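You operate a simulated robot arm through the tools that you are given. There is no shell and no other tool.

You run a simulated robot arm. Do the job below in one go: nothing can be reset, and whatever is moved stays where it is left.

JOB
Unlock the turntable, turn it back to one, open the chuck and stand the tube in the blue drawer.
Fine: shut the drawer after it. Set down upright: yellow-banded tube. Where these are worked on the way, their far stop is far enough and under half their travel is too little: blue drawer.
Where things are to end (x, y in the base frame): yellow-banded tube within 60 mm of [1080, 280].

The check looks at the end state, three seconds after you hand in, the way a careful person would. Anything else that was tipped, shoved, dropped, spilled or broken makes it a failure.

ROBOT AND FRAMES
A 6-joint arm with a two-finger gripper, fixed in place. Base frame: the origin is on the floor under the middle of its stand, x ahead of it, y to its left, z up. Units: mm, rad, N and s.
It reaches about 1572 mm from its shoulder. Its first joint turns from -2.897 to 2.897 rad. Payload 2.45 kg.
Tool frame: the origin (TCP) lies between the finger pads and is the grasp point; the fingertips stand 20 mm ahead of it; z points along the fingers, y is the line along which they close. The gripper opens to 140 mm; its body begins 168 mm behind the TCP.
Orientation is that of the tool frame in the base frame, as [roll, pitch, yaw] about the fixed x, y, z axes, in that order (R = Rz(yaw) Ry(pitch) Rx(roll)). With the fingers straight down and closing along the base's y, the tool's x points along the base's -x, its y along +y and its z along -z.

CONTROLS
- The arm moves only by the tool step_arm. Its arguments are lists of equal length, an entry for each row: "delta_pos": the shift along the tool's x, y, z in units of 20 mm (1.0 is 20 mm), a list of three; "turn": the turn, a rotation vector about the tool's x, y, z in units of 6 degrees (1.0 is 6 degrees), a list of three; "claw": the closure in counts, from 0 (fully open) to 255 (shut). In form: {"delta_pos": [[dx, dy, dz], ...], "turn": [[ax, ay, az], ...], "claw": [claw, ...]}. A call has 1 to 20 rows; each row shifts and turns the commanded pose from where the row before left it, along the tool's axes as they then stand. A call with a number of a shift or a turn outside -1 to 1 is refused whole. Rows are played at 5 a second. More than 50 mm and 0.15 rad between two rows, or a gripper value outside its range, and nothing of the call is played. Where a pose cannot be reached the arm comes as near as it can. A force on the tool above 90 N (or 10 N above the force at the start of the call, whichever is more), or a blocked arm, ends the call early, and 0.2 s more pass. Each finger travels about 45 mm/s and halts on what it meets, pressing with about 36 N; the grip force reading is that of the motor and also rises with nothing between the fingers. The clock runs only during rows and for 0.2 s after the last one: add rows that do not move to give the fingers time. It gives the time, the measured TCP pose, the force on the tool (base axes), the opening and the grip force at its end, in the units of the frame above (readings bear some noise), with the torque about the TCP (base axes, N m) and any sound that the robot's microphone picked up.
- Cameras (640 x 400 px; columns grow to the right, rows downward): "scene" is fixed at [50.9, -652.3, 1452.2]; the picture's right is [0.74, -0.67, 0.00], its down [-0.19, -0.21, -0.96] and it looks along [0.65, 0.71, -0.28] (base axes); focal length 342 px, centre (320, 200). "wrist" rides on the gripper at [78, 11, -209] in the tool frame; the picture's right is [-0.14, 0.99, 0.00], its down [-0.92, -0.13, -0.37] and it looks along [-0.36, -0.05, 0.93] (tool axes); focal length 280 px, centre (320, 200). There is no depth. A picture from a camera that has moved, and an enlarged one, comes with that camera's place and axes in the base frame and with its lens.
- camera(camera): a new picture of that camera. The clock stands still meanwhile.
- zoom(camera, box): a new picture of the part [left, top, right, bottom] of that camera's present view, enlarged. The clock stands still meanwhile.
- finish_job(): hands the job in; it is judged then, once.

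Nothing tells you positions but the pictures and the camera data. Unless the task says otherwise, let go and move clear before handing in.

The tools are called after ">>>" as name(argument=value, ...) on one line, values as JSON. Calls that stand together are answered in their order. step_arm: Moves the arm, as the interface text tells. Its arguments: {"type":"object","properties":{"delta_pos":{"type":"array"},"turn":{"type":"array"},"claw":{"type":"array"}},"required":["delta_pos","turn","claw"]} The other tools are called the same way: camera (camera) takes a picture; zoom (camera, box) takes an enlarged picture of a part of a camera's view; finish_job () hands the job in.

At the start:

```text
t: 0.0
tcp_pos: [707.5, -125.9, 1250.3]
tool_rot: [-3.142, 0.001, -3.141]
wrist_force: [-0.1, 0.4, 0.3]
wrist_torque: [0.0, 0.0, 0.0]
grip_width: 139.9
grip_force: 0.0
```

scene: 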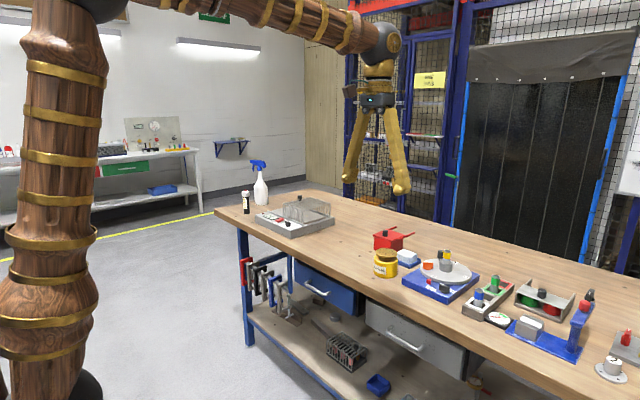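
wrist: 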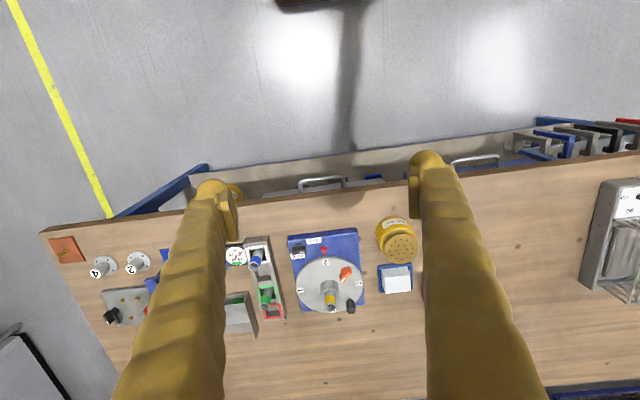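

I see a workbench with a blue turntable device in the middle, with a tube in a chuck, and a blue drawer under the bench. I'll take enlarged pictures first to see the details.

>>> zoom(camera="scene", box=[360, 220, 520, 320])

>>> zoom(camera="wrist", box=[240, 200, 440, 325])

>>> zoom(camera="scene", box=[220, 220, 480, 382])

```text
4.00 times, centred on (440, 270) of scene
camera zoom: at [50.9, -652.3, 1452.2], right [0.74, -0.67, 0.0], down [-0.19, -0.21, -0.96], along [0.65, 0.71, -0.28], focal length 1367 px, centre (-160, -80)
```

zoom: 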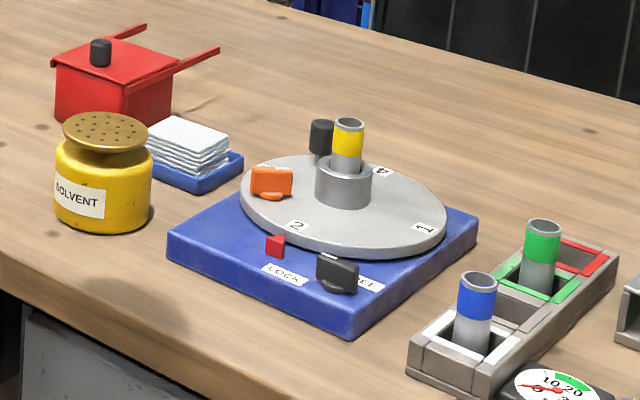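

```text
3.20 times, centred on (340, 262) of wrist
camera zoom: at [630.0, -115.9, 1459.3], right [0.14, 0.99, 0.0], down [0.92, -0.13, 0.37], along [0.36, -0.05, -0.93], focal length 897 px, centre (256, 0)
```

zoom: 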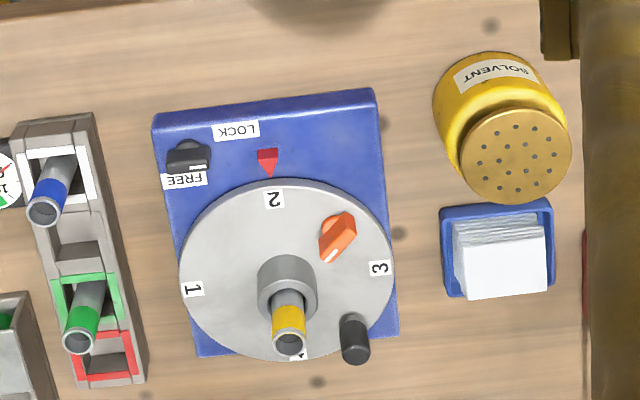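

```text
2.46 times, centred on (350, 301) of scene
camera zoom: at [50.9, -652.3, 1452.2], right [0.74, -0.67, 0.0], down [-0.19, -0.21, -0.96], along [0.65, 0.71, -0.28], focal length 841 px, centre (246, -49)
```

zoom: 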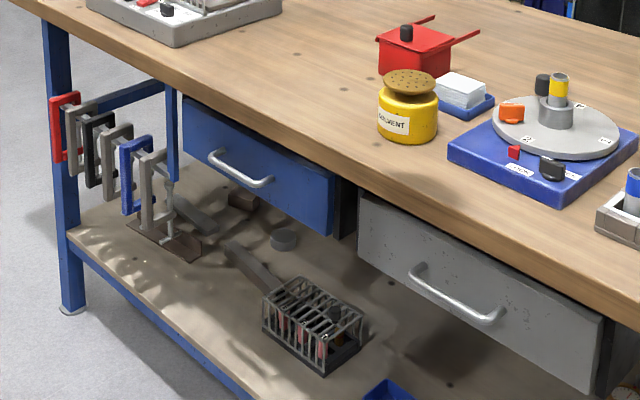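

The turntable shows 2 at its red pointer, with the tube in its chuck, an orange chuck lever and a black crank peg. I take it to be near [1050, -120, 890]. I'll move the wrist camera over it for a closer look.

>>> step_arm(delta_pos=[[-1, 0, 0.4], [-1, 0, 0.4], [-1, 0, 0.4], [-1, 0, 0.4], [-1, 0, 0.4], [-1, 0, 0.4], [-1, 0, 0.4], [-1, 0, 0.4], [-1, 0, 0.4], [-1, 0, 0.4], [-1, 0, 0.4], [-1, 0, 0.4], [0, 0, 0]], turn=[[0, 0, 0], [0, 0, 0], [0, 0, 0], [0, 0, 0], [0, 0, 0], [0, 0, 0], [0, 0, 0], [0, 0, 0], [0, 0, 0], [0, 0, 0], [0, 0, 0], [0, 0, 0], [0, 0, 0]], claw=[0, 0, 0, 0, 0, 0, 0, 0, 0, 0, 0, 0, 0])

>>> camera(camera="wrist")

>>> zoom(camera="wrist", box=[200, 100, 440, 250])

```text
t: 2.8
tcp_pos: [949.6, -126.8, 1154.1]
tool_rot: [-3.14, 0.0, -3.141]
wrist_force: [-1.2, 0.1, -0.5]
wrist_torque: [-0.01, 0.0, -0.01]
grip_width: 140.1
grip_force: 0.1
```

```text
taken
camera wrist: at [872.4, -115.8, 1363.8], right [0.14, 0.99, 0.0], down [0.92, -0.13, 0.37], along [0.37, -0.05, -0.93], focal length 280 px, centre (320, 200)
```

wrist: 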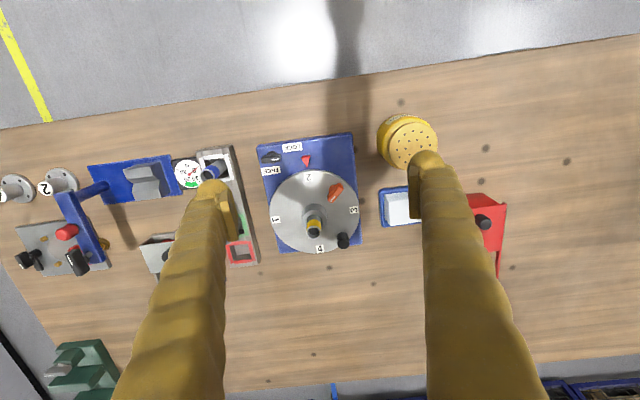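

```text
2.67 times, centred on (320, 175) of wrist
camera zoom: at [872.4, -115.8, 1363.8], right [0.14, 0.99, 0.0], down [0.92, -0.13, 0.37], along [0.37, -0.05, -0.93], focal length 748 px, centre (320, 267)
```

zoom: 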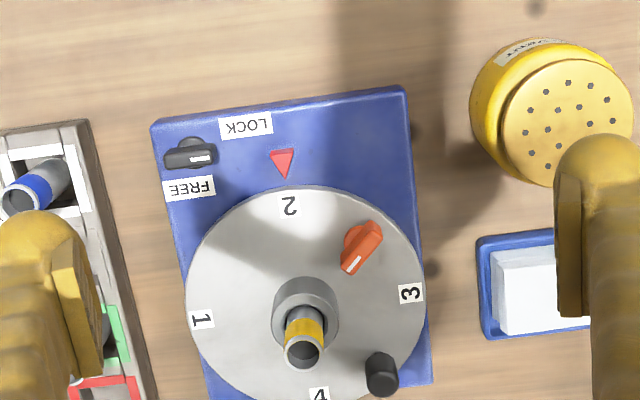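

>>> zoom(camera="wrist", box=[250, 135, 330, 185])

>>> zoom(camera="wrist", box=[280, 170, 376, 260])

>>> zoom(camera="scene", box=[400, 240, 480, 290])

```text
8.00 times, centred on (290, 160) of wrist
camera zoom: at [872.4, -115.8, 1363.8], right [0.14, 0.99, 0.0], down [0.92, -0.13, 0.37], along [0.37, -0.05, -0.93], focal length 2243 px, centre (560, 520)
```

zoom: 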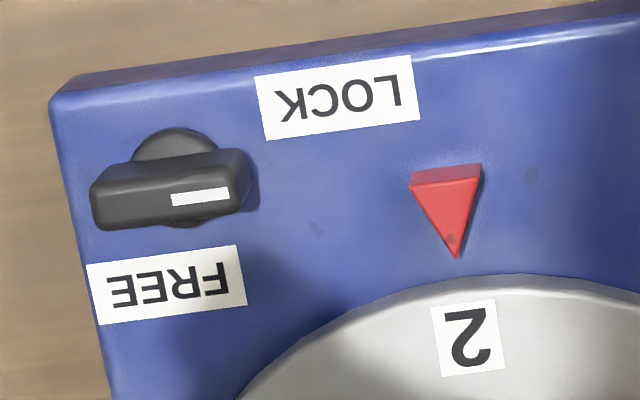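

```text
4.44 times, centred on (328, 215) of wrist
camera zoom: at [872.4, -115.8, 1363.8], right [0.14, 0.99, 0.0], down [0.92, -0.13, 0.37], along [0.37, -0.05, -0.93], focal length 1246 px, centre (284, 133)
```

zoom: 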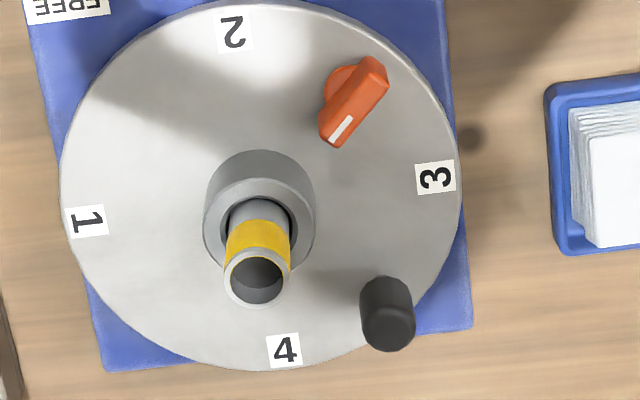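

```text
8.00 times, centred on (440, 265) of scene
camera zoom: at [50.9, -652.3, 1452.2], right [0.74, -0.67, 0.0], down [-0.19, -0.21, -0.96], along [0.65, 0.71, -0.28], focal length 2734 px, centre (-640, -320)
```

zoom: 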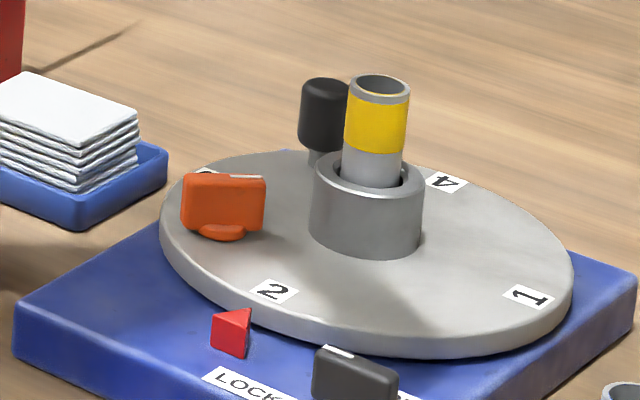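

The disc top is at about z=889, with its centre at about [1086, -156]. The lock lever is at about [974, -216], its white mark pointing at LOCK (+y), so it needs about a 90° clockwise turn to FREE. I'll move above it with the fingers closing along x and look again.

>>> step_arm(delta_pos=[[-0.24, -0.89, 1], [-0.24, -0.89, 1], [-0.24, -0.89, 1], [-0.24, -0.89, 1], [-0.24, -0.89, 1]], turn=[[0, 0, 0], [0, 0, 0], [0, 0, 0], [0, 0, 0], [0, 0, 0]], claw=[0, 0, 0, 0, 0])

>>> step_arm(delta_pos=[[0, 0, 0], [0, 0, 0], [0, 0, 0], [0, 0, 0], [0, 0, 0], [0, 0, 0], [0, 0, 0], [0, 0, 0], [0, 0, 0], [0, 0, 0], [0, 0, 0], [0, 0, 0], [0, 0, 0], [0, 0, 0], [0, 0, 0], [0, 0, 0]], turn=[[0, 0, -1], [0, 0, -1], [0, 0, -1], [0, 0, -1], [0, 0, -1], [0, 0, -1], [0, 0, -1], [0, 0, -1], [0, 0, -1], [0, 0, -1], [0, 0, -1], [0, 0, -1], [0, 0, -1], [0, 0, -1], [0, 0, -1], [0, 0, 0]], claw=[0, 0, 0, 0, 0, 0, 0, 0, 0, 0, 0, 0, 0, 0, 0, 0])

>>> camera(camera="wrist")

>>> camera(camera="scene")

```text
t: 4.0
tcp_pos: [974.3, -215.5, 1055.5]
tool_rot: [-3.14, -0.001, -3.141]
wrist_force: [0.3, -1.7, 1.0]
wrist_torque: [0.0, -0.02, 0.0]
grip_width: 139.8
grip_force: 0.1
```

```text
t: 7.4
tcp_pos: [971.7, -214.9, 1054.8]
tool_rot: [3.14, 0.003, -1.568]
wrist_force: [-0.9, -0.3, -1.2]
wrist_torque: [0.02, 0.01, 0.01]
grip_width: 140.0
grip_force: 0.1
```

```text
taken
camera wrist: at [960.7, -293.9, 1263.2], right [-0.99, 0.14, 0.0], down [0.13, 0.92, 0.37], along [0.05, 0.37, -0.93], focal length 280 px, centre (320, 200)
```

wrist: 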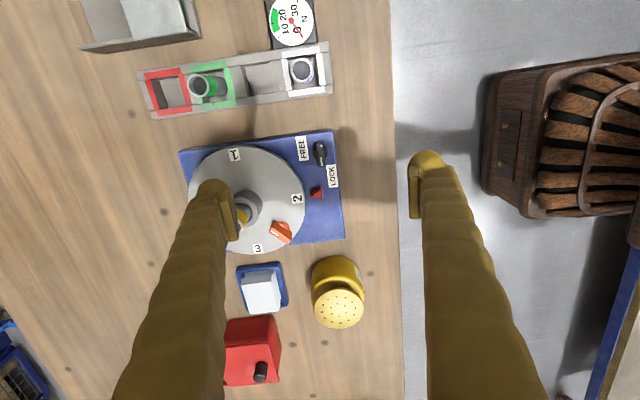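

```text
taken
```

scene: 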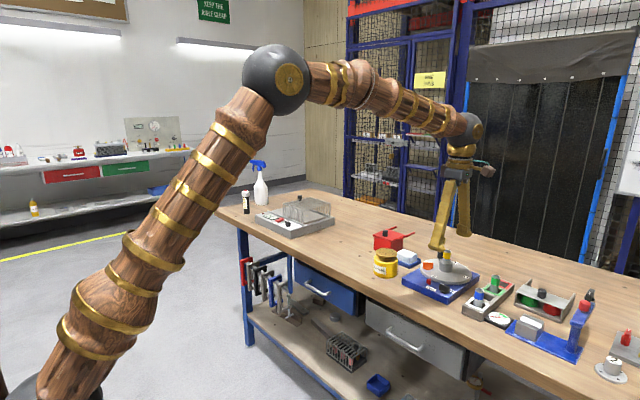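

>>> zoom(camera="wrist", box=[270, 125, 350, 205])

>>> zoom(camera="wrist", box=[180, 120, 360, 260])

>>> zoom(camera="scene", box=[400, 250, 480, 310])

```text
5.00 times, centred on (310, 165) of wrist
camera zoom: at [960.7, -293.9, 1263.2], right [-0.99, 0.14, 0.0], down [0.13, 0.92, 0.37], along [0.05, 0.37, -0.93], focal length 1402 px, centre (370, 375)
```

zoom: 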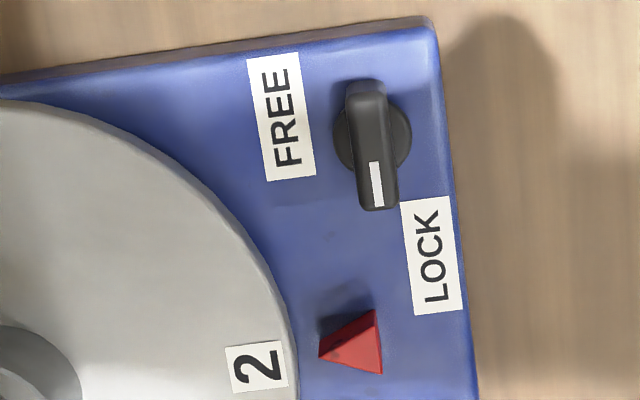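

```text
2.86 times, centred on (270, 190) of wrist
camera zoom: at [960.7, -293.9, 1263.2], right [-0.99, 0.14, 0.0], down [0.13, 0.92, 0.37], along [0.05, 0.37, -0.93], focal length 801 px, centre (463, 229)
```

zoom: 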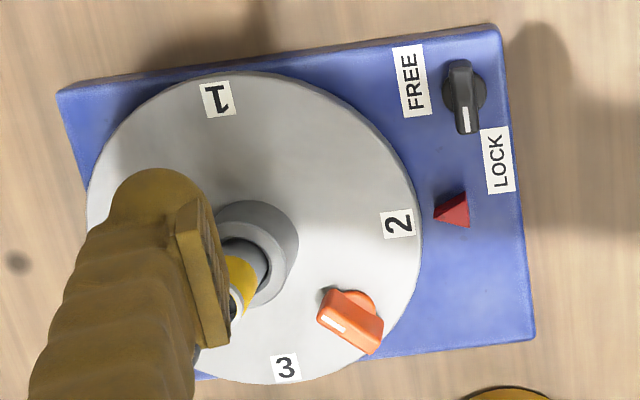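

```text
6.67 times, centred on (440, 280) of scene
camera zoom: at [50.9, -652.3, 1452.2], right [0.74, -0.67, 0.0], down [-0.19, -0.21, -0.96], along [0.65, 0.71, -0.28], focal length 2279 px, centre (-480, -333)
```

zoom: 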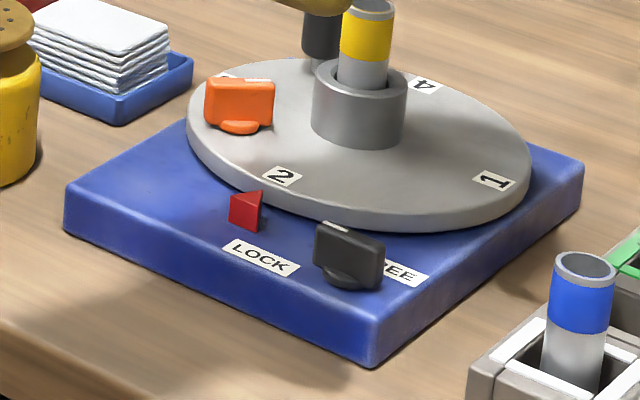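

The lever's pivot is at about [971.3, -214.3], with its bar top near z≈899 and the plate near 875. I'm already over it, so I'll narrow the fingers and descend around it.

>>> step_arm(delta_pos=[[0, 0, 0], [0, 0, 0], [0, 0, 0], [0, 0, 0.9], [0, 0, 0.9], [0, 0, 0.9], [0, 0, 0.9], [0, 0, 0.9], [0, 0, 0.9], [0, 0, 0.6], [0, 0, 0.3], [0, 0, 0]], turn=[[0, 0, 0], [0, 0, 0], [0, 0, 0], [0, 0, 0], [0, 0, 0], [0, 0, 0], [0, 0, 0], [0, 0, 0], [0, 0, 0], [0, 0, 0], [0, 0, 0], [0, 0, 0]], claw=[187, 187, 187, 187, 187, 187, 187, 187, 187, 187, 187, 187])

>>> camera(camera="wrist")

>>> zoom(camera="scene", box=[400, 230, 480, 310])

```text
t: 10.0
tcp_pos: [973.7, -214.2, 927.9]
tool_rot: [3.141, 0.0, -1.572]
wrist_force: [-0.8, -0.6, 0.4]
wrist_torque: [-0.03, 0.05, 0.02]
grip_width: 37.1
grip_force: 0.0
```

```text
taken
camera wrist: at [962.7, -293.6, 1137.5], right [-0.99, 0.14, 0.0], down [0.13, 0.92, 0.37], along [0.05, 0.36, -0.93], focal length 280 px, centre (320, 200)
```

wrist: 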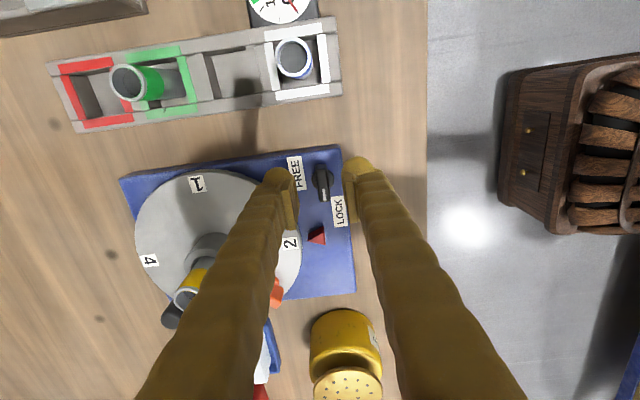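

```text
5.00 times, centred on (440, 270) of scene
camera zoom: at [50.9, -652.3, 1452.2], right [0.74, -0.67, 0.0], down [-0.19, -0.21, -0.96], along [0.65, 0.71, -0.28], focal length 1709 px, centre (-280, -150)
```

zoom: 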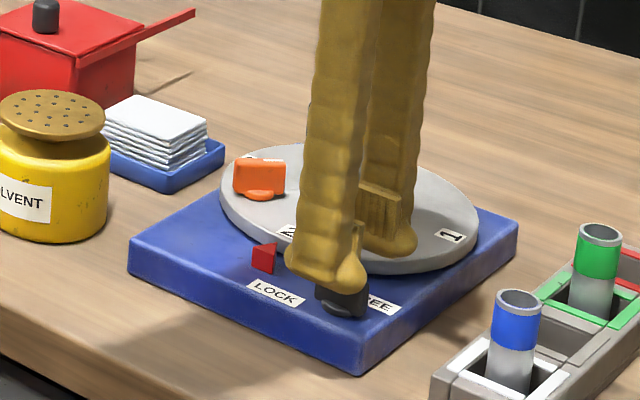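

The fingers straddle the lever. I'll descend about 25 mm more and close on it.

>>> step_arm(delta_pos=[[0, 0, 0.5], [0, 0, 0.5], [0, 0, 0.25], [0, 0, 0]], turn=[[0, 0, 0], [0, 0, 0], [0, 0, 0], [0, 0, 0]], claw=[187, 187, 187, 187])

>>> zoom(camera="wrist", box=[250, 120, 400, 240])

>>> zoom(camera="scene", box=[420, 260, 480, 310])

```text
t: 11.0
tcp_pos: [972.6, -214.6, 904.5]
tool_rot: [3.141, 0.0, -1.573]
wrist_force: [0.3, 0.5, -0.8]
wrist_torque: [0.02, 0.02, -0.01]
grip_width: 37.4
grip_force: 0.0
```

```text
3.33 times, centred on (325, 180) of wrist
camera zoom: at [962.1, -294.2, 1112.8], right [-0.99, 0.14, 0.0], down [0.13, 0.92, 0.37], along [0.05, 0.36, -0.93], focal length 935 px, centre (303, 267)
```

zoom: 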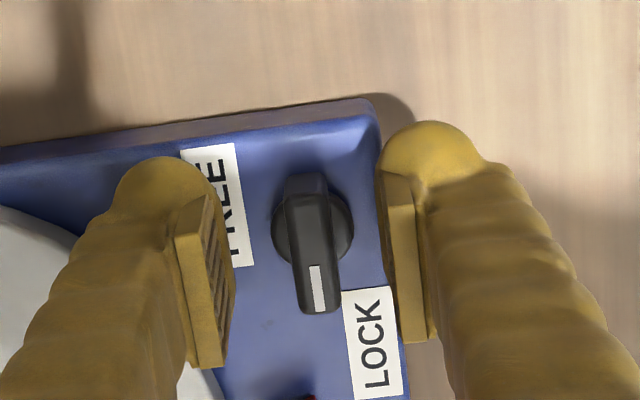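

```text
8.00 times, centred on (450, 285) of scene
camera zoom: at [50.9, -652.3, 1452.2], right [0.74, -0.67, 0.0], down [-0.19, -0.21, -0.96], along [0.65, 0.71, -0.28], focal length 2734 px, centre (-720, -480)
```

zoom: 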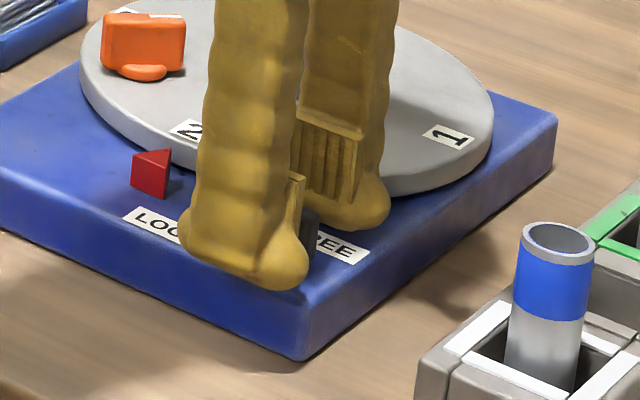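

Lever is centred between the pads. I'll close on it.

>>> step_arm(delta_pos=[[0, 0, 0], [0, 0, 0], [0, 0, 0], [0, 0, 0]], turn=[[0, 0, 0], [0, 0, 0], [0, 0, 0], [0, 0, 0]], claw=[215, 240, 255, 255])

```text
t: 12.0
tcp_pos: [971.5, -215.0, 903.3]
tool_rot: [3.14, -0.001, -1.572]
wrist_force: [-43.4, 2.4, 7.4]
wrist_torque: [0.02, 0.47, 0.05]
grip_width: 10.5
grip_force: 37.9
```

The grip holds the 10.5 mm bar, but there is a side force along -x, so I'll ease the arm slightly toward -x to relieve it.

>>> step_arm(delta_pos=[[0, 0.05, 0], [0, 0.05, 0]], turn=[[0, 0, 0], [0, 0, 0]], claw=[255, 255])

```text
t: 12.6
tcp_pos: [970.7, -216.4, 902.7]
tool_rot: [-3.14, 0.0, -1.571]
wrist_force: [-22.0, 8.7, 4.0]
wrist_torque: [0.36, 0.21, -0.02]
grip_width: 10.1
grip_force: 37.7
```

>>> step_arm(delta_pos=[[0, 0.05, 0], [0, 0.05, 0]], turn=[[0, 0, 0], [0, 0, 0]], claw=[255, 255])

```text
t: 13.2
tcp_pos: [970.7, -215.9, 903.3]
tool_rot: [-3.138, 0.0, -1.573]
wrist_force: [35.3, 3.4, -16.4]
wrist_torque: [0.24, -0.32, -0.06]
grip_width: 10.0
grip_force: 37.2
```

>>> step_arm(delta_pos=[[0, -0.06, 0], [0, 0, 0], [0, 0, 0], [0, 0, 0]], turn=[[0, 0, 0], [0, 0, 0.7], [0, 0, 0.7], [0, 0, 0.7]], claw=[255, 255, 255, 255])

>>> zoom(camera="wrist", box=[250, 120, 400, 240])

```text
t: 14.2
tcp_pos: [970.7, -215.8, 903.0]
tool_rot: [-3.142, 0.0, -1.793]
wrist_force: [31.9, 1.6, -3.1]
wrist_torque: [-0.01, -0.31, -0.1]
grip_width: 10.2
grip_force: 37.6
```

```text
3.33 times, centred on (325, 180) of wrist
camera zoom: at [942.6, -289.9, 1112.6], right [-0.94, 0.35, 0.0], down [0.33, 0.87, 0.37], along [0.13, 0.35, -0.93], focal length 935 px, centre (303, 267)
```

zoom: 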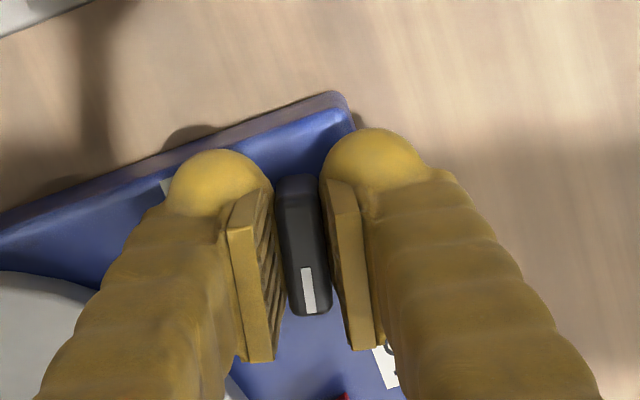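

The lever turns easily clockwise with the tool (torque about 0.1 N m). I'll keep turning toward FREE.

>>> step_arm(delta_pos=[[0, -0.02, 0], [0, 0, 0], [0, 0, 0], [0, 0, 0], [0, 0, 0], [0, 0, 0]], turn=[[0, 0, 1], [0, 0, 1], [0, 0, 1], [0, 0, 1], [0, 0, 1], [0, 0, 1]], claw=[255, 255, 255, 255, 255, 255])

>>> zoom(camera="wrist", box=[250, 120, 400, 240])

```text
t: 15.6
tcp_pos: [968.7, -214.8, 905.1]
tool_rot: [3.141, -0.001, -2.421]
wrist_force: [-0.7, 19.4, 22.7]
wrist_torque: [0.25, -0.04, 0.01]
grip_width: 10.0
grip_force: 37.4
```

```text
3.33 times, centred on (325, 180) of wrist
camera zoom: at [903.2, -258.8, 1112.6], right [-0.55, 0.83, 0.0], down [0.78, 0.51, 0.37], along [0.31, 0.2, -0.93], focal length 935 px, centre (303, 267)
```

zoom: 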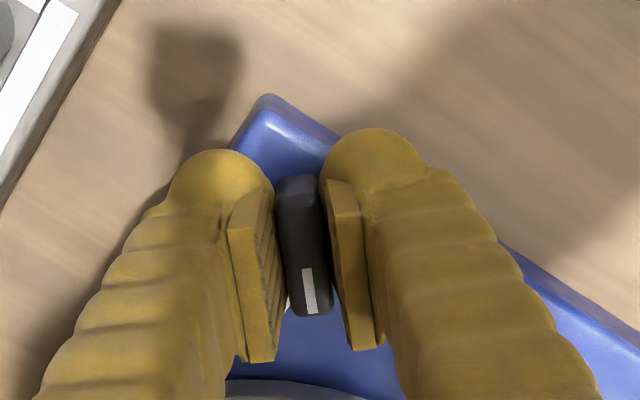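

>>> step_arm(delta_pos=[[0, 0, 0], [0, 0, 0], [0, 0, 0], [0, 0, 0], [0, 0, 0], [0, 0, 0]], turn=[[0, 0, 1], [0, 0, 1], [0, 0, 1], [0, 0, 1], [0, 0, 1], [0, 0, 1]], claw=[255, 255, 255, 255, 255, 255])

>>> zoom(camera="wrist", box=[250, 120, 400, 240])

```text
t: 17.0
tcp_pos: [969.3, -213.7, 902.7]
tool_rot: [3.139, -0.004, -3.048]
wrist_force: [-34.3, 46.8, 6.6]
wrist_torque: [0.51, 0.41, 0.12]
grip_width: 10.2
grip_force: 37.9
```

```text
3.33 times, centred on (325, 180) of wrist
camera zoom: at [890.4, -210.7, 1112.6], right [0.04, 1.0, 0.0], down [0.93, -0.04, 0.37], along [0.37, -0.02, -0.93], focal length 935 px, centre (303, 267)
```

zoom: 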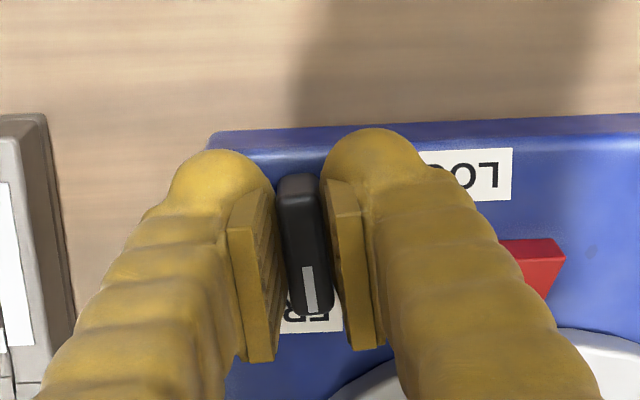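

>>> step_arm(delta_pos=[[0.04, 0.07, 0], [0, 0, 0], [0, 0, 0], [0, 0, 0]], turn=[[0, 0, 0], [0, 0, 0.5], [0, 0, 0.5], [0, 0, 0]], claw=[255, 255, 255, 255])

```text
t: 18.0
tcp_pos: [968.9, -213.5, 902.8]
tool_rot: [-3.141, -0.001, 3.131]
wrist_force: [-10.3, 40.9, -9.0]
wrist_torque: [0.41, 0.06, 0.31]
grip_width: 10.3
grip_force: 37.1
```

>>> step_arm(delta_pos=[[0, 0.05, 0], [0, 0, 0], [0, 0, 0]], turn=[[0, 0, 0], [0, 0, 0.4], [0, 0, 0]], claw=[255, 255, 255])

>>> zoom(camera="wrist", box=[250, 120, 400, 240])

```text
t: 18.8
tcp_pos: [969.4, -212.8, 903.0]
tool_rot: [3.141, 0.0, 3.089]
wrist_force: [-7.4, 22.8, -12.9]
wrist_torque: [0.18, 0.09, 0.89]
grip_width: 10.6
grip_force: 38.2
```

```text
3.33 times, centred on (325, 180) of wrist
camera zoom: at [891.3, -198.5, 1112.5], right [0.19, 0.98, 0.0], down [0.91, -0.18, 0.37], along [0.36, -0.07, -0.93], focal length 935 px, centre (303, 267)
```

zoom: 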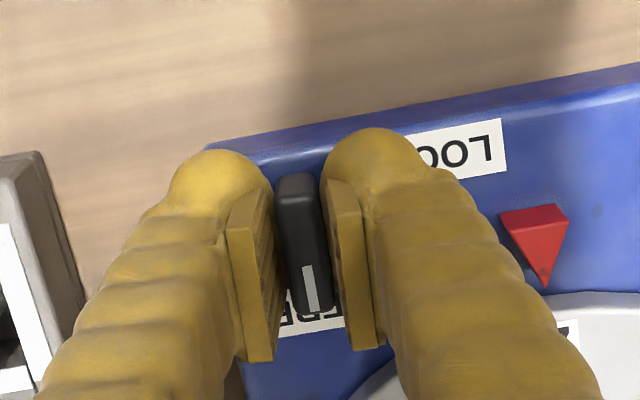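

The torque rises at about 90°, so the lever is at its FREE stop. I'll relax the turn, open and lift clear.

>>> step_arm(delta_pos=[[0, 0, 0], [0, 0, 0], [0, 0, 0], [0, 0, 0], [0, 0, -0.5], [0, 0, -1], [0, 0, -1], [0, 0, -1], [0, 0, -1], [0, 0, 0]], turn=[[0, 0, -0.5], [0, 0, 0], [0, 0, 0], [0, 0, 0], [0, 0, 0], [0, 0, 0], [0, 0, 0], [0, 0, 0], [0, 0, 0], [0, 0, 0]], claw=[255, 220, 187, 187, 187, 187, 187, 187, 187, 187])

>>> camera(camera="wrist")

>>> zoom(camera="scene", box=[400, 230, 480, 310])

```text
t: 21.0
tcp_pos: [969.7, -211.7, 993.6]
tool_rot: [3.141, 0.001, -3.14]
wrist_force: [-0.6, -0.2, 0.3]
wrist_torque: [-0.01, 0.0, 0.0]
grip_width: 37.4
grip_force: 0.0
```

```text
taken
camera wrist: at [890.7, -201.3, 1203.0], right [0.14, 0.99, 0.0], down [0.92, -0.13, 0.37], along [0.36, -0.05, -0.93], focal length 280 px, centre (320, 200)
```

wrist: 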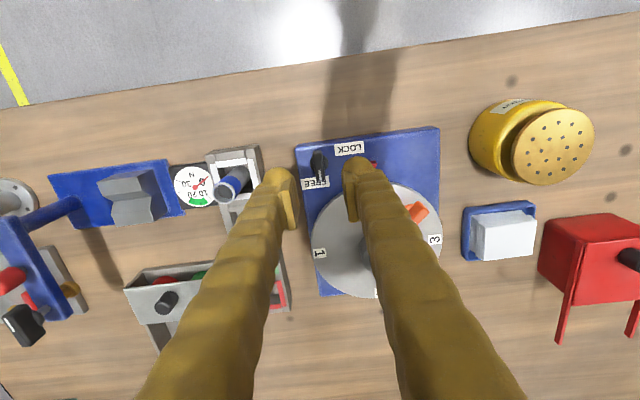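

```text
5.00 times, centred on (440, 270) of scene
camera zoom: at [50.9, -652.3, 1452.2], right [0.74, -0.67, 0.0], down [-0.19, -0.21, -0.96], along [0.65, 0.71, -0.28], focal length 1709 px, centre (-280, -150)
```

zoom: 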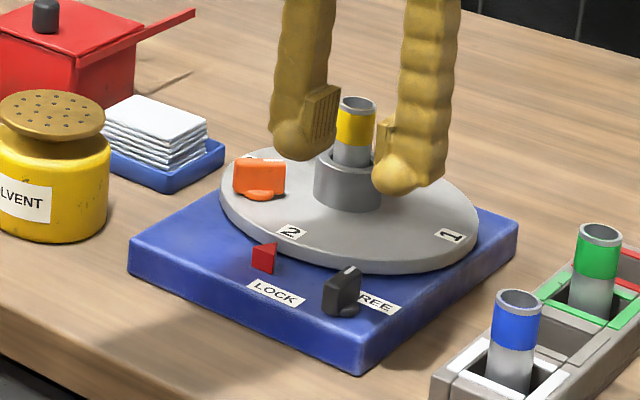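

The lever now points at FREE. Next I'll go above the black crank peg at about [1131, -110], with the fingers closing tangentially (tool turned +45°).

>>> step_arm(delta_pos=[[0, 0, -1], [0, 0, -0.8], [-0.9, 0.561, 0], [-0.9, 0.561, 0], [-0.9, 0.561, 0], [-0.9, 0.561, 0], [-0.9, 0.561, 0], [-0.9, 0.561, 0], [-0.9, 0.561, 0], [-0.9, 0.561, 0], [-0.9, 0.561, 0], [0, 0, 0]], turn=[[0, 0, 0], [0, 0, 0], [0, 0, 0], [0, 0, 0], [0, 0, 0], [0, 0, 0], [0, 0, 0], [0, 0, 0], [0, 0, 0], [0, 0, 0], [0, 0, 0], [0, 0, 0]], claw=[146, 146, 146, 146, 146, 146, 146, 146, 146, 146, 146, 146])

>>> step_arm(delta_pos=[[0, 0, 0], [0, 0, 0], [0, 0, 0], [0, 0, 0], [0, 0, 0], [0, 0, 0], [0, 0, 0], [0, 0, 0], [0, 0, 0]], turn=[[0, 0, -0.9375], [0, 0, -0.9375], [0, 0, -0.9375], [0, 0, -0.9375], [0, 0, -0.9375], [0, 0, -0.9375], [0, 0, -0.9375], [0, 0, -0.9375], [0, 0, 0]], claw=[146, 146, 146, 146, 146, 146, 146, 146, 146])

>>> camera(camera="wrist")

>>> zoom(camera="scene", box=[400, 200, 500, 310])

```text
t: 23.6
tcp_pos: [1131.2, -111.5, 1028.9]
tool_rot: [-3.141, 0.001, -3.141]
wrist_force: [-0.2, 1.0, -0.7]
wrist_torque: [0.01, 0.0, -0.01]
grip_width: 59.6
grip_force: 0.1
```

```text
t: 25.6
tcp_pos: [1131.7, -112.2, 1029.0]
tool_rot: [3.141, 0.001, -2.357]
wrist_force: [0.5, -0.4, 0.7]
wrist_torque: [-0.03, 0.02, 0.03]
grip_width: 59.8
grip_force: 0.1
```

```text
taken
camera wrist: at [1068.4, -160.2, 1238.1], right [-0.6, 0.8, 0.0], down [0.74, 0.56, 0.37], along [0.29, 0.22, -0.93], focal length 280 px, centre (320, 200)
```

wrist: 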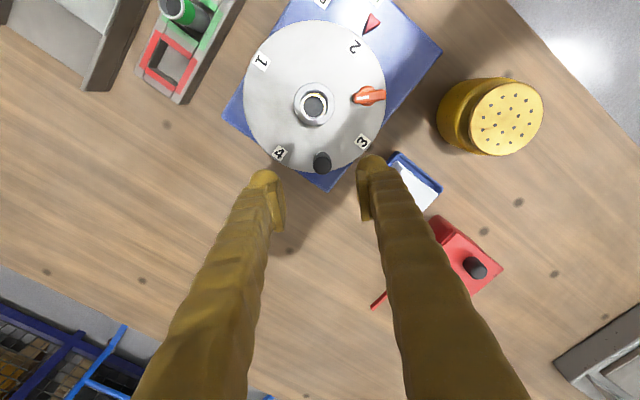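

```text
3.64 times, centred on (450, 255) of scene
camera zoom: at [50.9, -652.3, 1452.2], right [0.74, -0.67, 0.0], down [-0.19, -0.21, -0.96], along [0.65, 0.71, -0.28], focal length 1243 px, centre (-153, 0)
```

zoom: 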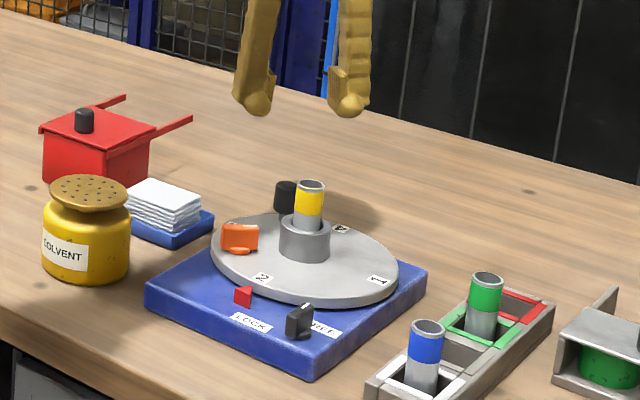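

>>> zoom(camera="wrist", box=[230, 60, 410, 210])

```text
2.67 times, centred on (320, 135) of wrist
camera zoom: at [1068.4, -160.2, 1238.1], right [-0.6, 0.8, 0.0], down [0.74, 0.56, 0.37], along [0.29, 0.22, -0.93], focal length 748 px, centre (320, 373)
```

zoom: 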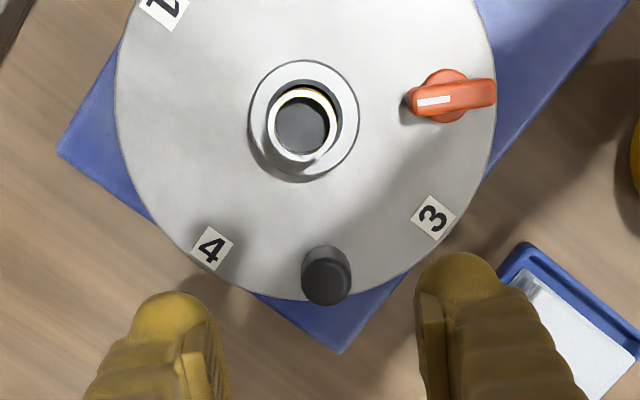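

The peg's top centre is at about [1131, -109.5], nearly under the gripper. I'll descend around it.

>>> step_arm(delta_pos=[[-0.05, 0.075, 0.8], [0, 0, 0.8], [0, 0, 0.8], [0, 0, 0.8], [0, 0, 0.8], [0, 0, 0.6], [0, 0, 0.4], [0, 0, 0]], turn=[[0, 0, 0], [0, 0, 0], [0, 0, 0], [0, 0, 0], [0, 0, 0], [0, 0, 0], [0, 0, 0], [0, 0, 0]], claw=[146, 146, 146, 146, 146, 146, 146, 146])

>>> camera(camera="wrist")

>>> zoom(camera="scene", box=[400, 220, 480, 300])

```text
t: 27.4
tcp_pos: [1129.5, -111.4, 930.3]
tool_rot: [-3.141, -0.002, -2.354]
wrist_force: [0.4, -0.1, -0.3]
wrist_torque: [0.0, -0.04, -0.03]
grip_width: 59.7
grip_force: 0.2
```

```text
taken
camera wrist: at [1067.5, -158.4, 1138.9], right [-0.6, 0.8, 0.0], down [0.74, 0.56, 0.37], along [0.29, 0.22, -0.93], focal length 280 px, centre (320, 200)
```

wrist: 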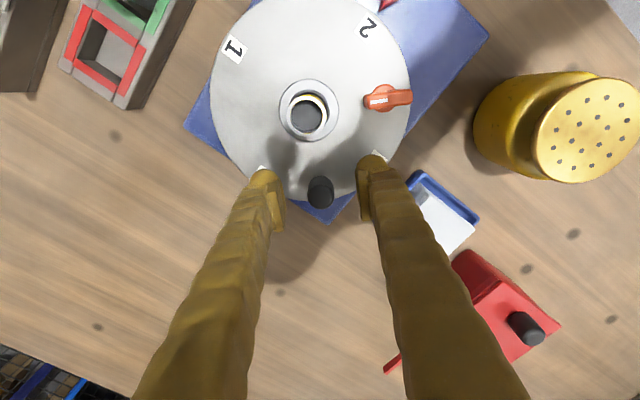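

```text
5.00 times, centred on (440, 260) of scene
camera zoom: at [50.9, -652.3, 1452.2], right [0.74, -0.67, 0.0], down [-0.19, -0.21, -0.96], along [0.65, 0.71, -0.28], focal length 1709 px, centre (-280, -100)
```

zoom: 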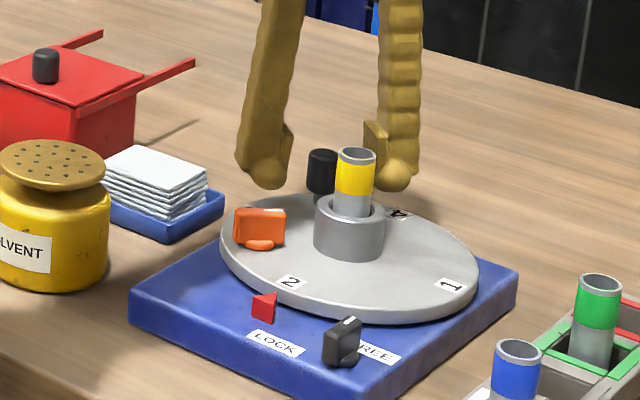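

>>> step_arm(delta_pos=[[0, 0, 0.4], [0, 0, 0.3], [0, 0, 0], [0, 0, 0], [0, 0, 0], [0, 0, 0]], turn=[[0, 0, 0], [0, 0, 0], [0, 0, 0], [0, 0, 0], [0, 0, 0], [0, 0, 0]], claw=[146, 146, 175, 195, 210, 210])

>>> zoom(camera="wrist", box=[230, 120, 410, 260])

```text
t: 28.8
tcp_pos: [1131.3, -109.9, 914.6]
tool_rot: [3.142, 0.001, -2.357]
wrist_force: [-0.6, -0.9, 0.7]
wrist_torque: [-0.02, 0.03, 0.0]
grip_width: 24.8
grip_force: 0.0
```

```text
2.86 times, centred on (320, 190) of wrist
camera zoom: at [1068.8, -157.6, 1124.0], right [-0.6, 0.8, 0.0], down [0.74, 0.56, 0.37], along [0.29, 0.22, -0.93], focal length 801 px, centre (320, 229)
```

zoom: 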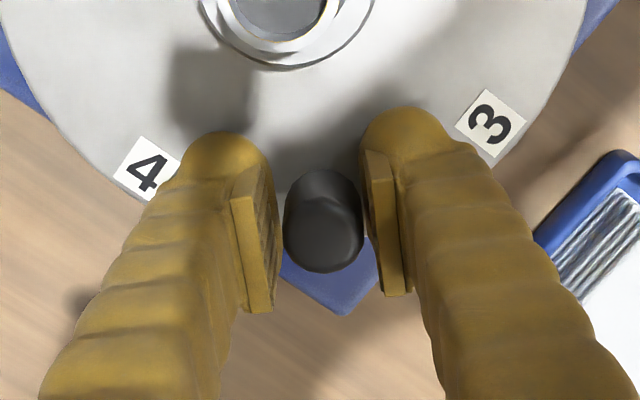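

>>> step_arm(delta_pos=[[0, 0, 0], [0, 0, 0], [0, 0, 0]], turn=[[0, 0, 0], [0, 0, 0], [0, 0, 0]], claw=[225, 235, 235])

```text
t: 29.6
tcp_pos: [1132.6, -109.4, 914.5]
tool_rot: [-3.141, -0.001, -2.356]
wrist_force: [0.4, 1.9, -0.5]
wrist_torque: [0.07, -0.06, 0.02]
grip_width: 20.8
grip_force: 44.7
```

The peg is held with almost no side force. I'll swing it clockwise along the arc (radius ≈65 mm about the disc centre), a few steps first.

>>> step_arm(delta_pos=[[0.018, -0.34, 0], [0.018, -0.34, 0], [0.018, -0.34, 0], [0.018, -0.34, 0]], turn=[[0, 0, 1], [0, 0, 1], [0, 0, 1], [0, 0, 1]], claw=[235, 235, 235, 235])

>>> camera(camera="wrist")

```text
t: 30.6
tcp_pos: [1146.4, -132.8, 914.6]
tool_rot: [-3.141, 0.001, -2.776]
wrist_force: [11.2, 4.5, -8.3]
wrist_torque: [0.05, -0.07, 0.03]
grip_width: 20.7
grip_force: 44.7
```

```text
taken
camera wrist: at [1069.3, -150.6, 1123.9], right [-0.23, 0.97, 0.0], down [0.91, 0.21, 0.37], along [0.36, 0.08, -0.93], focal length 280 px, centre (320, 200)
```

wrist: 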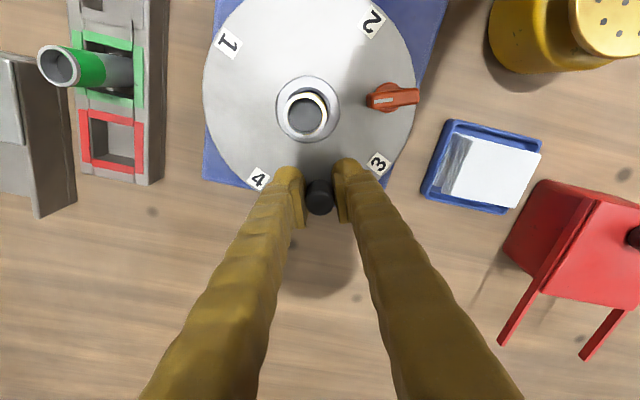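

The disc turns with the peg and the forces are low. I'll continue the arc.

>>> step_arm(delta_pos=[[0.018, -0.34, 0], [0.018, -0.34, 0], [0.018, -0.34, 0], [0.018, -0.34, 0], [0.018, -0.34, 0]], turn=[[0, 0, 1], [0, 0, 1], [0, 0, 1], [0, 0, 1], [0, 0, 1]], claw=[235, 235, 235, 235, 235])

>>> camera(camera="wrist")

```text
t: 31.8
tcp_pos: [1148.5, -167.0, 915.4]
tool_rot: [3.141, 0.001, 2.983]
wrist_force: [13.6, -1.7, -1.2]
wrist_torque: [-0.02, -0.04, 0.03]
grip_width: 20.9
grip_force: 45.2
```

```text
taken
camera wrist: at [1072.9, -143.8, 1124.2], right [0.29, 0.96, 0.0], down [0.89, -0.27, 0.37], along [0.35, -0.11, -0.93], focal length 280 px, centre (320, 200)
```

wrist: 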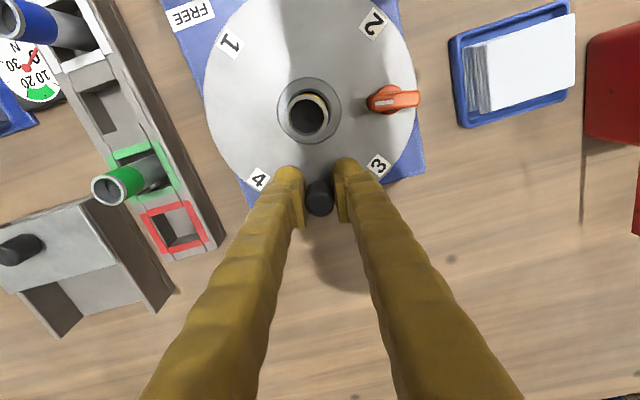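

>>> step_arm(delta_pos=[[0.018, -0.34, 0], [0.018, -0.34, 0], [0.018, -0.34, 0], [0.018, -0.34, 0]], turn=[[0, 0, 1], [0, 0, 1], [0, 0, 1], [0, 0, 1]], claw=[235, 235, 235, 235])

>>> camera(camera="wrist")

>>> zoom(camera="scene", box=[400, 220, 480, 300])

```text
t: 32.8
tcp_pos: [1137.2, -191.6, 915.3]
tool_rot: [-3.141, -0.001, 2.564]
wrist_force: [17.5, -13.9, -4.4]
wrist_torque: [-0.09, -0.11, 0.1]
grip_width: 20.5
grip_force: 44.7
```

```text
taken
camera wrist: at [1078.1, -140.0, 1124.2], right [0.66, 0.75, 0.0], down [0.7, -0.61, 0.37], along [0.28, -0.24, -0.93], focal length 280 px, centre (320, 200)
```

wrist: 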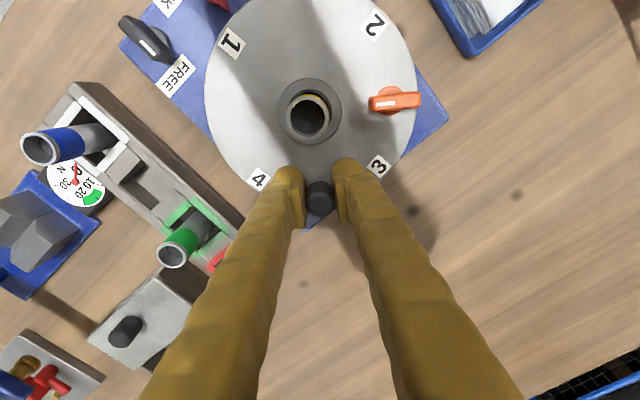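

```text
5.00 times, centred on (440, 260) of scene
camera zoom: at [50.9, -652.3, 1452.2], right [0.74, -0.67, 0.0], down [-0.19, -0.21, -0.96], along [0.65, 0.71, -0.28], focal length 1709 px, centre (-280, -100)
```

zoom: 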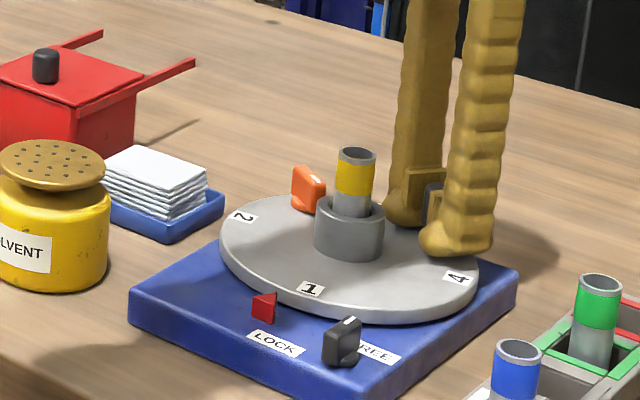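

>>> step_arm(delta_pos=[[0.0, -0.34, 0], [0.0, -0.34, 0], [0, 0, 0]], turn=[[0, 0, 1], [0, 0, 1], [0, 0, 0]], claw=[235, 235, 235])

>>> camera(camera="wrist")

>>> zoom(camera="scene", box=[400, 220, 480, 300])

>>> zoom(camera="wrist", box=[190, 0, 450, 200])

```text
t: 33.6
tcp_pos: [1130.0, -198.8, 914.7]
tool_rot: [-3.14, -0.001, 2.357]
wrist_force: [-21.4, 18.8, 10.5]
wrist_torque: [0.5, 0.52, 0.0]
grip_width: 20.8
grip_force: 45.0
```

```text
taken
camera wrist: at [1083.1, -138.0, 1124.3], right [0.8, 0.6, 0.0], down [0.56, -0.74, 0.37], along [0.22, -0.29, -0.93], focal length 280 px, centre (320, 200)
```

wrist: 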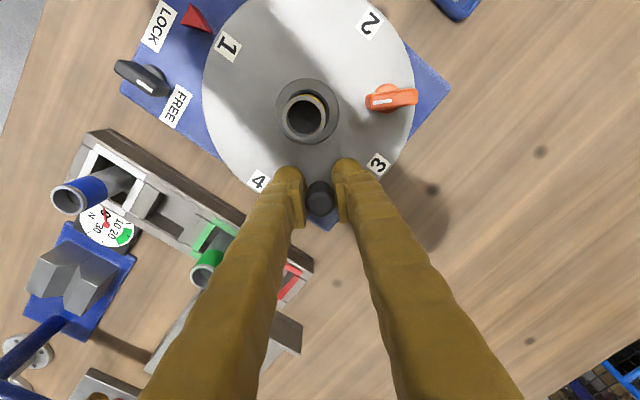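

```text
5.00 times, centred on (440, 260) of scene
camera zoom: at [50.9, -652.3, 1452.2], right [0.74, -0.67, 0.0], down [-0.19, -0.21, -0.96], along [0.65, 0.71, -0.28], focal length 1709 px, centre (-280, -100)
```

zoom: 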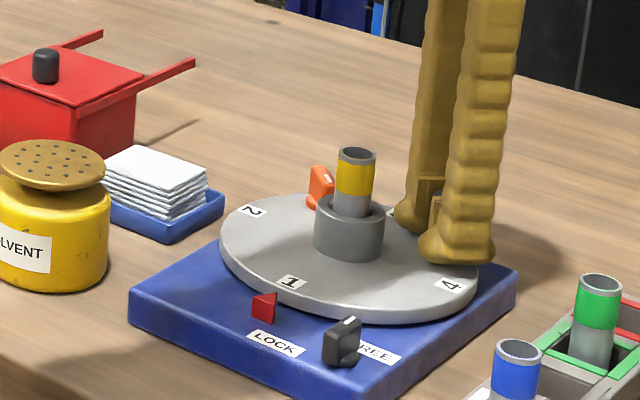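

```text
2.00 times, centred on (320, 100) of wrist
camera zoom: at [1083.1, -138.0, 1124.3], right [0.8, 0.6, 0.0], down [0.56, -0.74, 0.37], along [0.22, -0.29, -0.93], focal length 561 px, centre (320, 400)
```

zoom: 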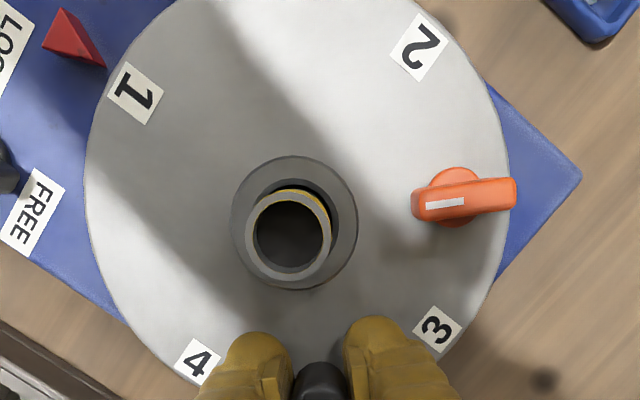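

"1" now sits exactly where "2" was at the pointer. I'll release the peg, lift clear and check.

>>> step_arm(delta_pos=[[0, 0, 0], [0, 0, 0], [0, 0, 0], [0, 0, -0.5], [0, 0, -1], [0, 0, -1], [0, 0, -1], [0, 0, -1], [0, 0, -1], [0, 0, 0]], turn=[[0, 0, 0], [0, 0, 0], [0, 0, 0], [0, 0, 0], [0, 0, 0], [0, 0, 0], [0, 0, 0], [0, 0, 0], [0, 0, 0], [0, 0, 0]], claw=[200, 160, 146, 146, 146, 146, 146, 146, 146, 146])

>>> camera(camera="wrist")

>>> zoom(camera="scene", box=[400, 220, 480, 300])

>>> zoom(camera="wrist", box=[220, 40, 420, 180])

```text
t: 35.8
tcp_pos: [1129.8, -202.7, 1024.6]
tool_rot: [3.139, 0.001, 2.355]
wrist_force: [0.1, 0.9, -0.1]
wrist_torque: [0.01, 0.01, -0.02]
grip_width: 59.7
grip_force: 0.1
```

```text
taken
camera wrist: at [1082.8, -139.6, 1234.9], right [0.8, 0.6, 0.0], down [0.56, -0.74, 0.37], along [0.22, -0.29, -0.93], focal length 280 px, centre (320, 200)
```

wrist: 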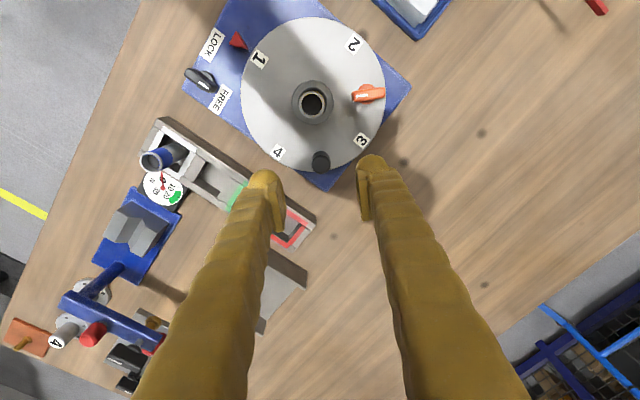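

```text
5.00 times, centred on (440, 260) of scene
camera zoom: at [50.9, -652.3, 1452.2], right [0.74, -0.67, 0.0], down [-0.19, -0.21, -0.96], along [0.65, 0.71, -0.28], focal length 1709 px, centre (-280, -100)
```

zoom: 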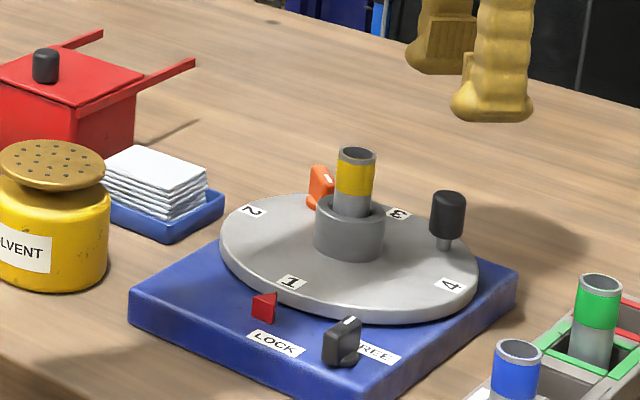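

```text
2.86 times, centred on (320, 110) of wrist
camera zoom: at [1082.8, -139.6, 1234.9], right [0.8, 0.6, 0.0], down [0.56, -0.74, 0.37], along [0.22, -0.29, -0.93], focal length 801 px, centre (320, 457)
```

zoom: 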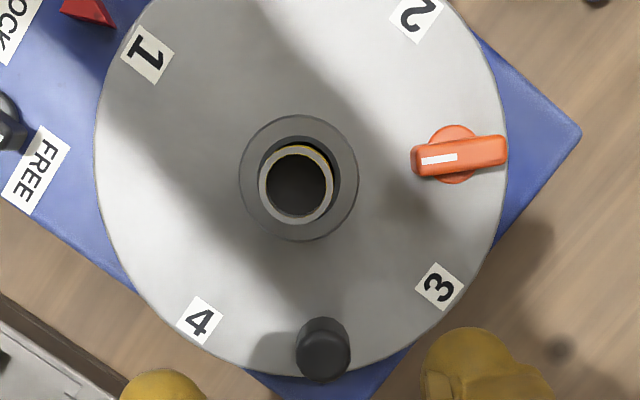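

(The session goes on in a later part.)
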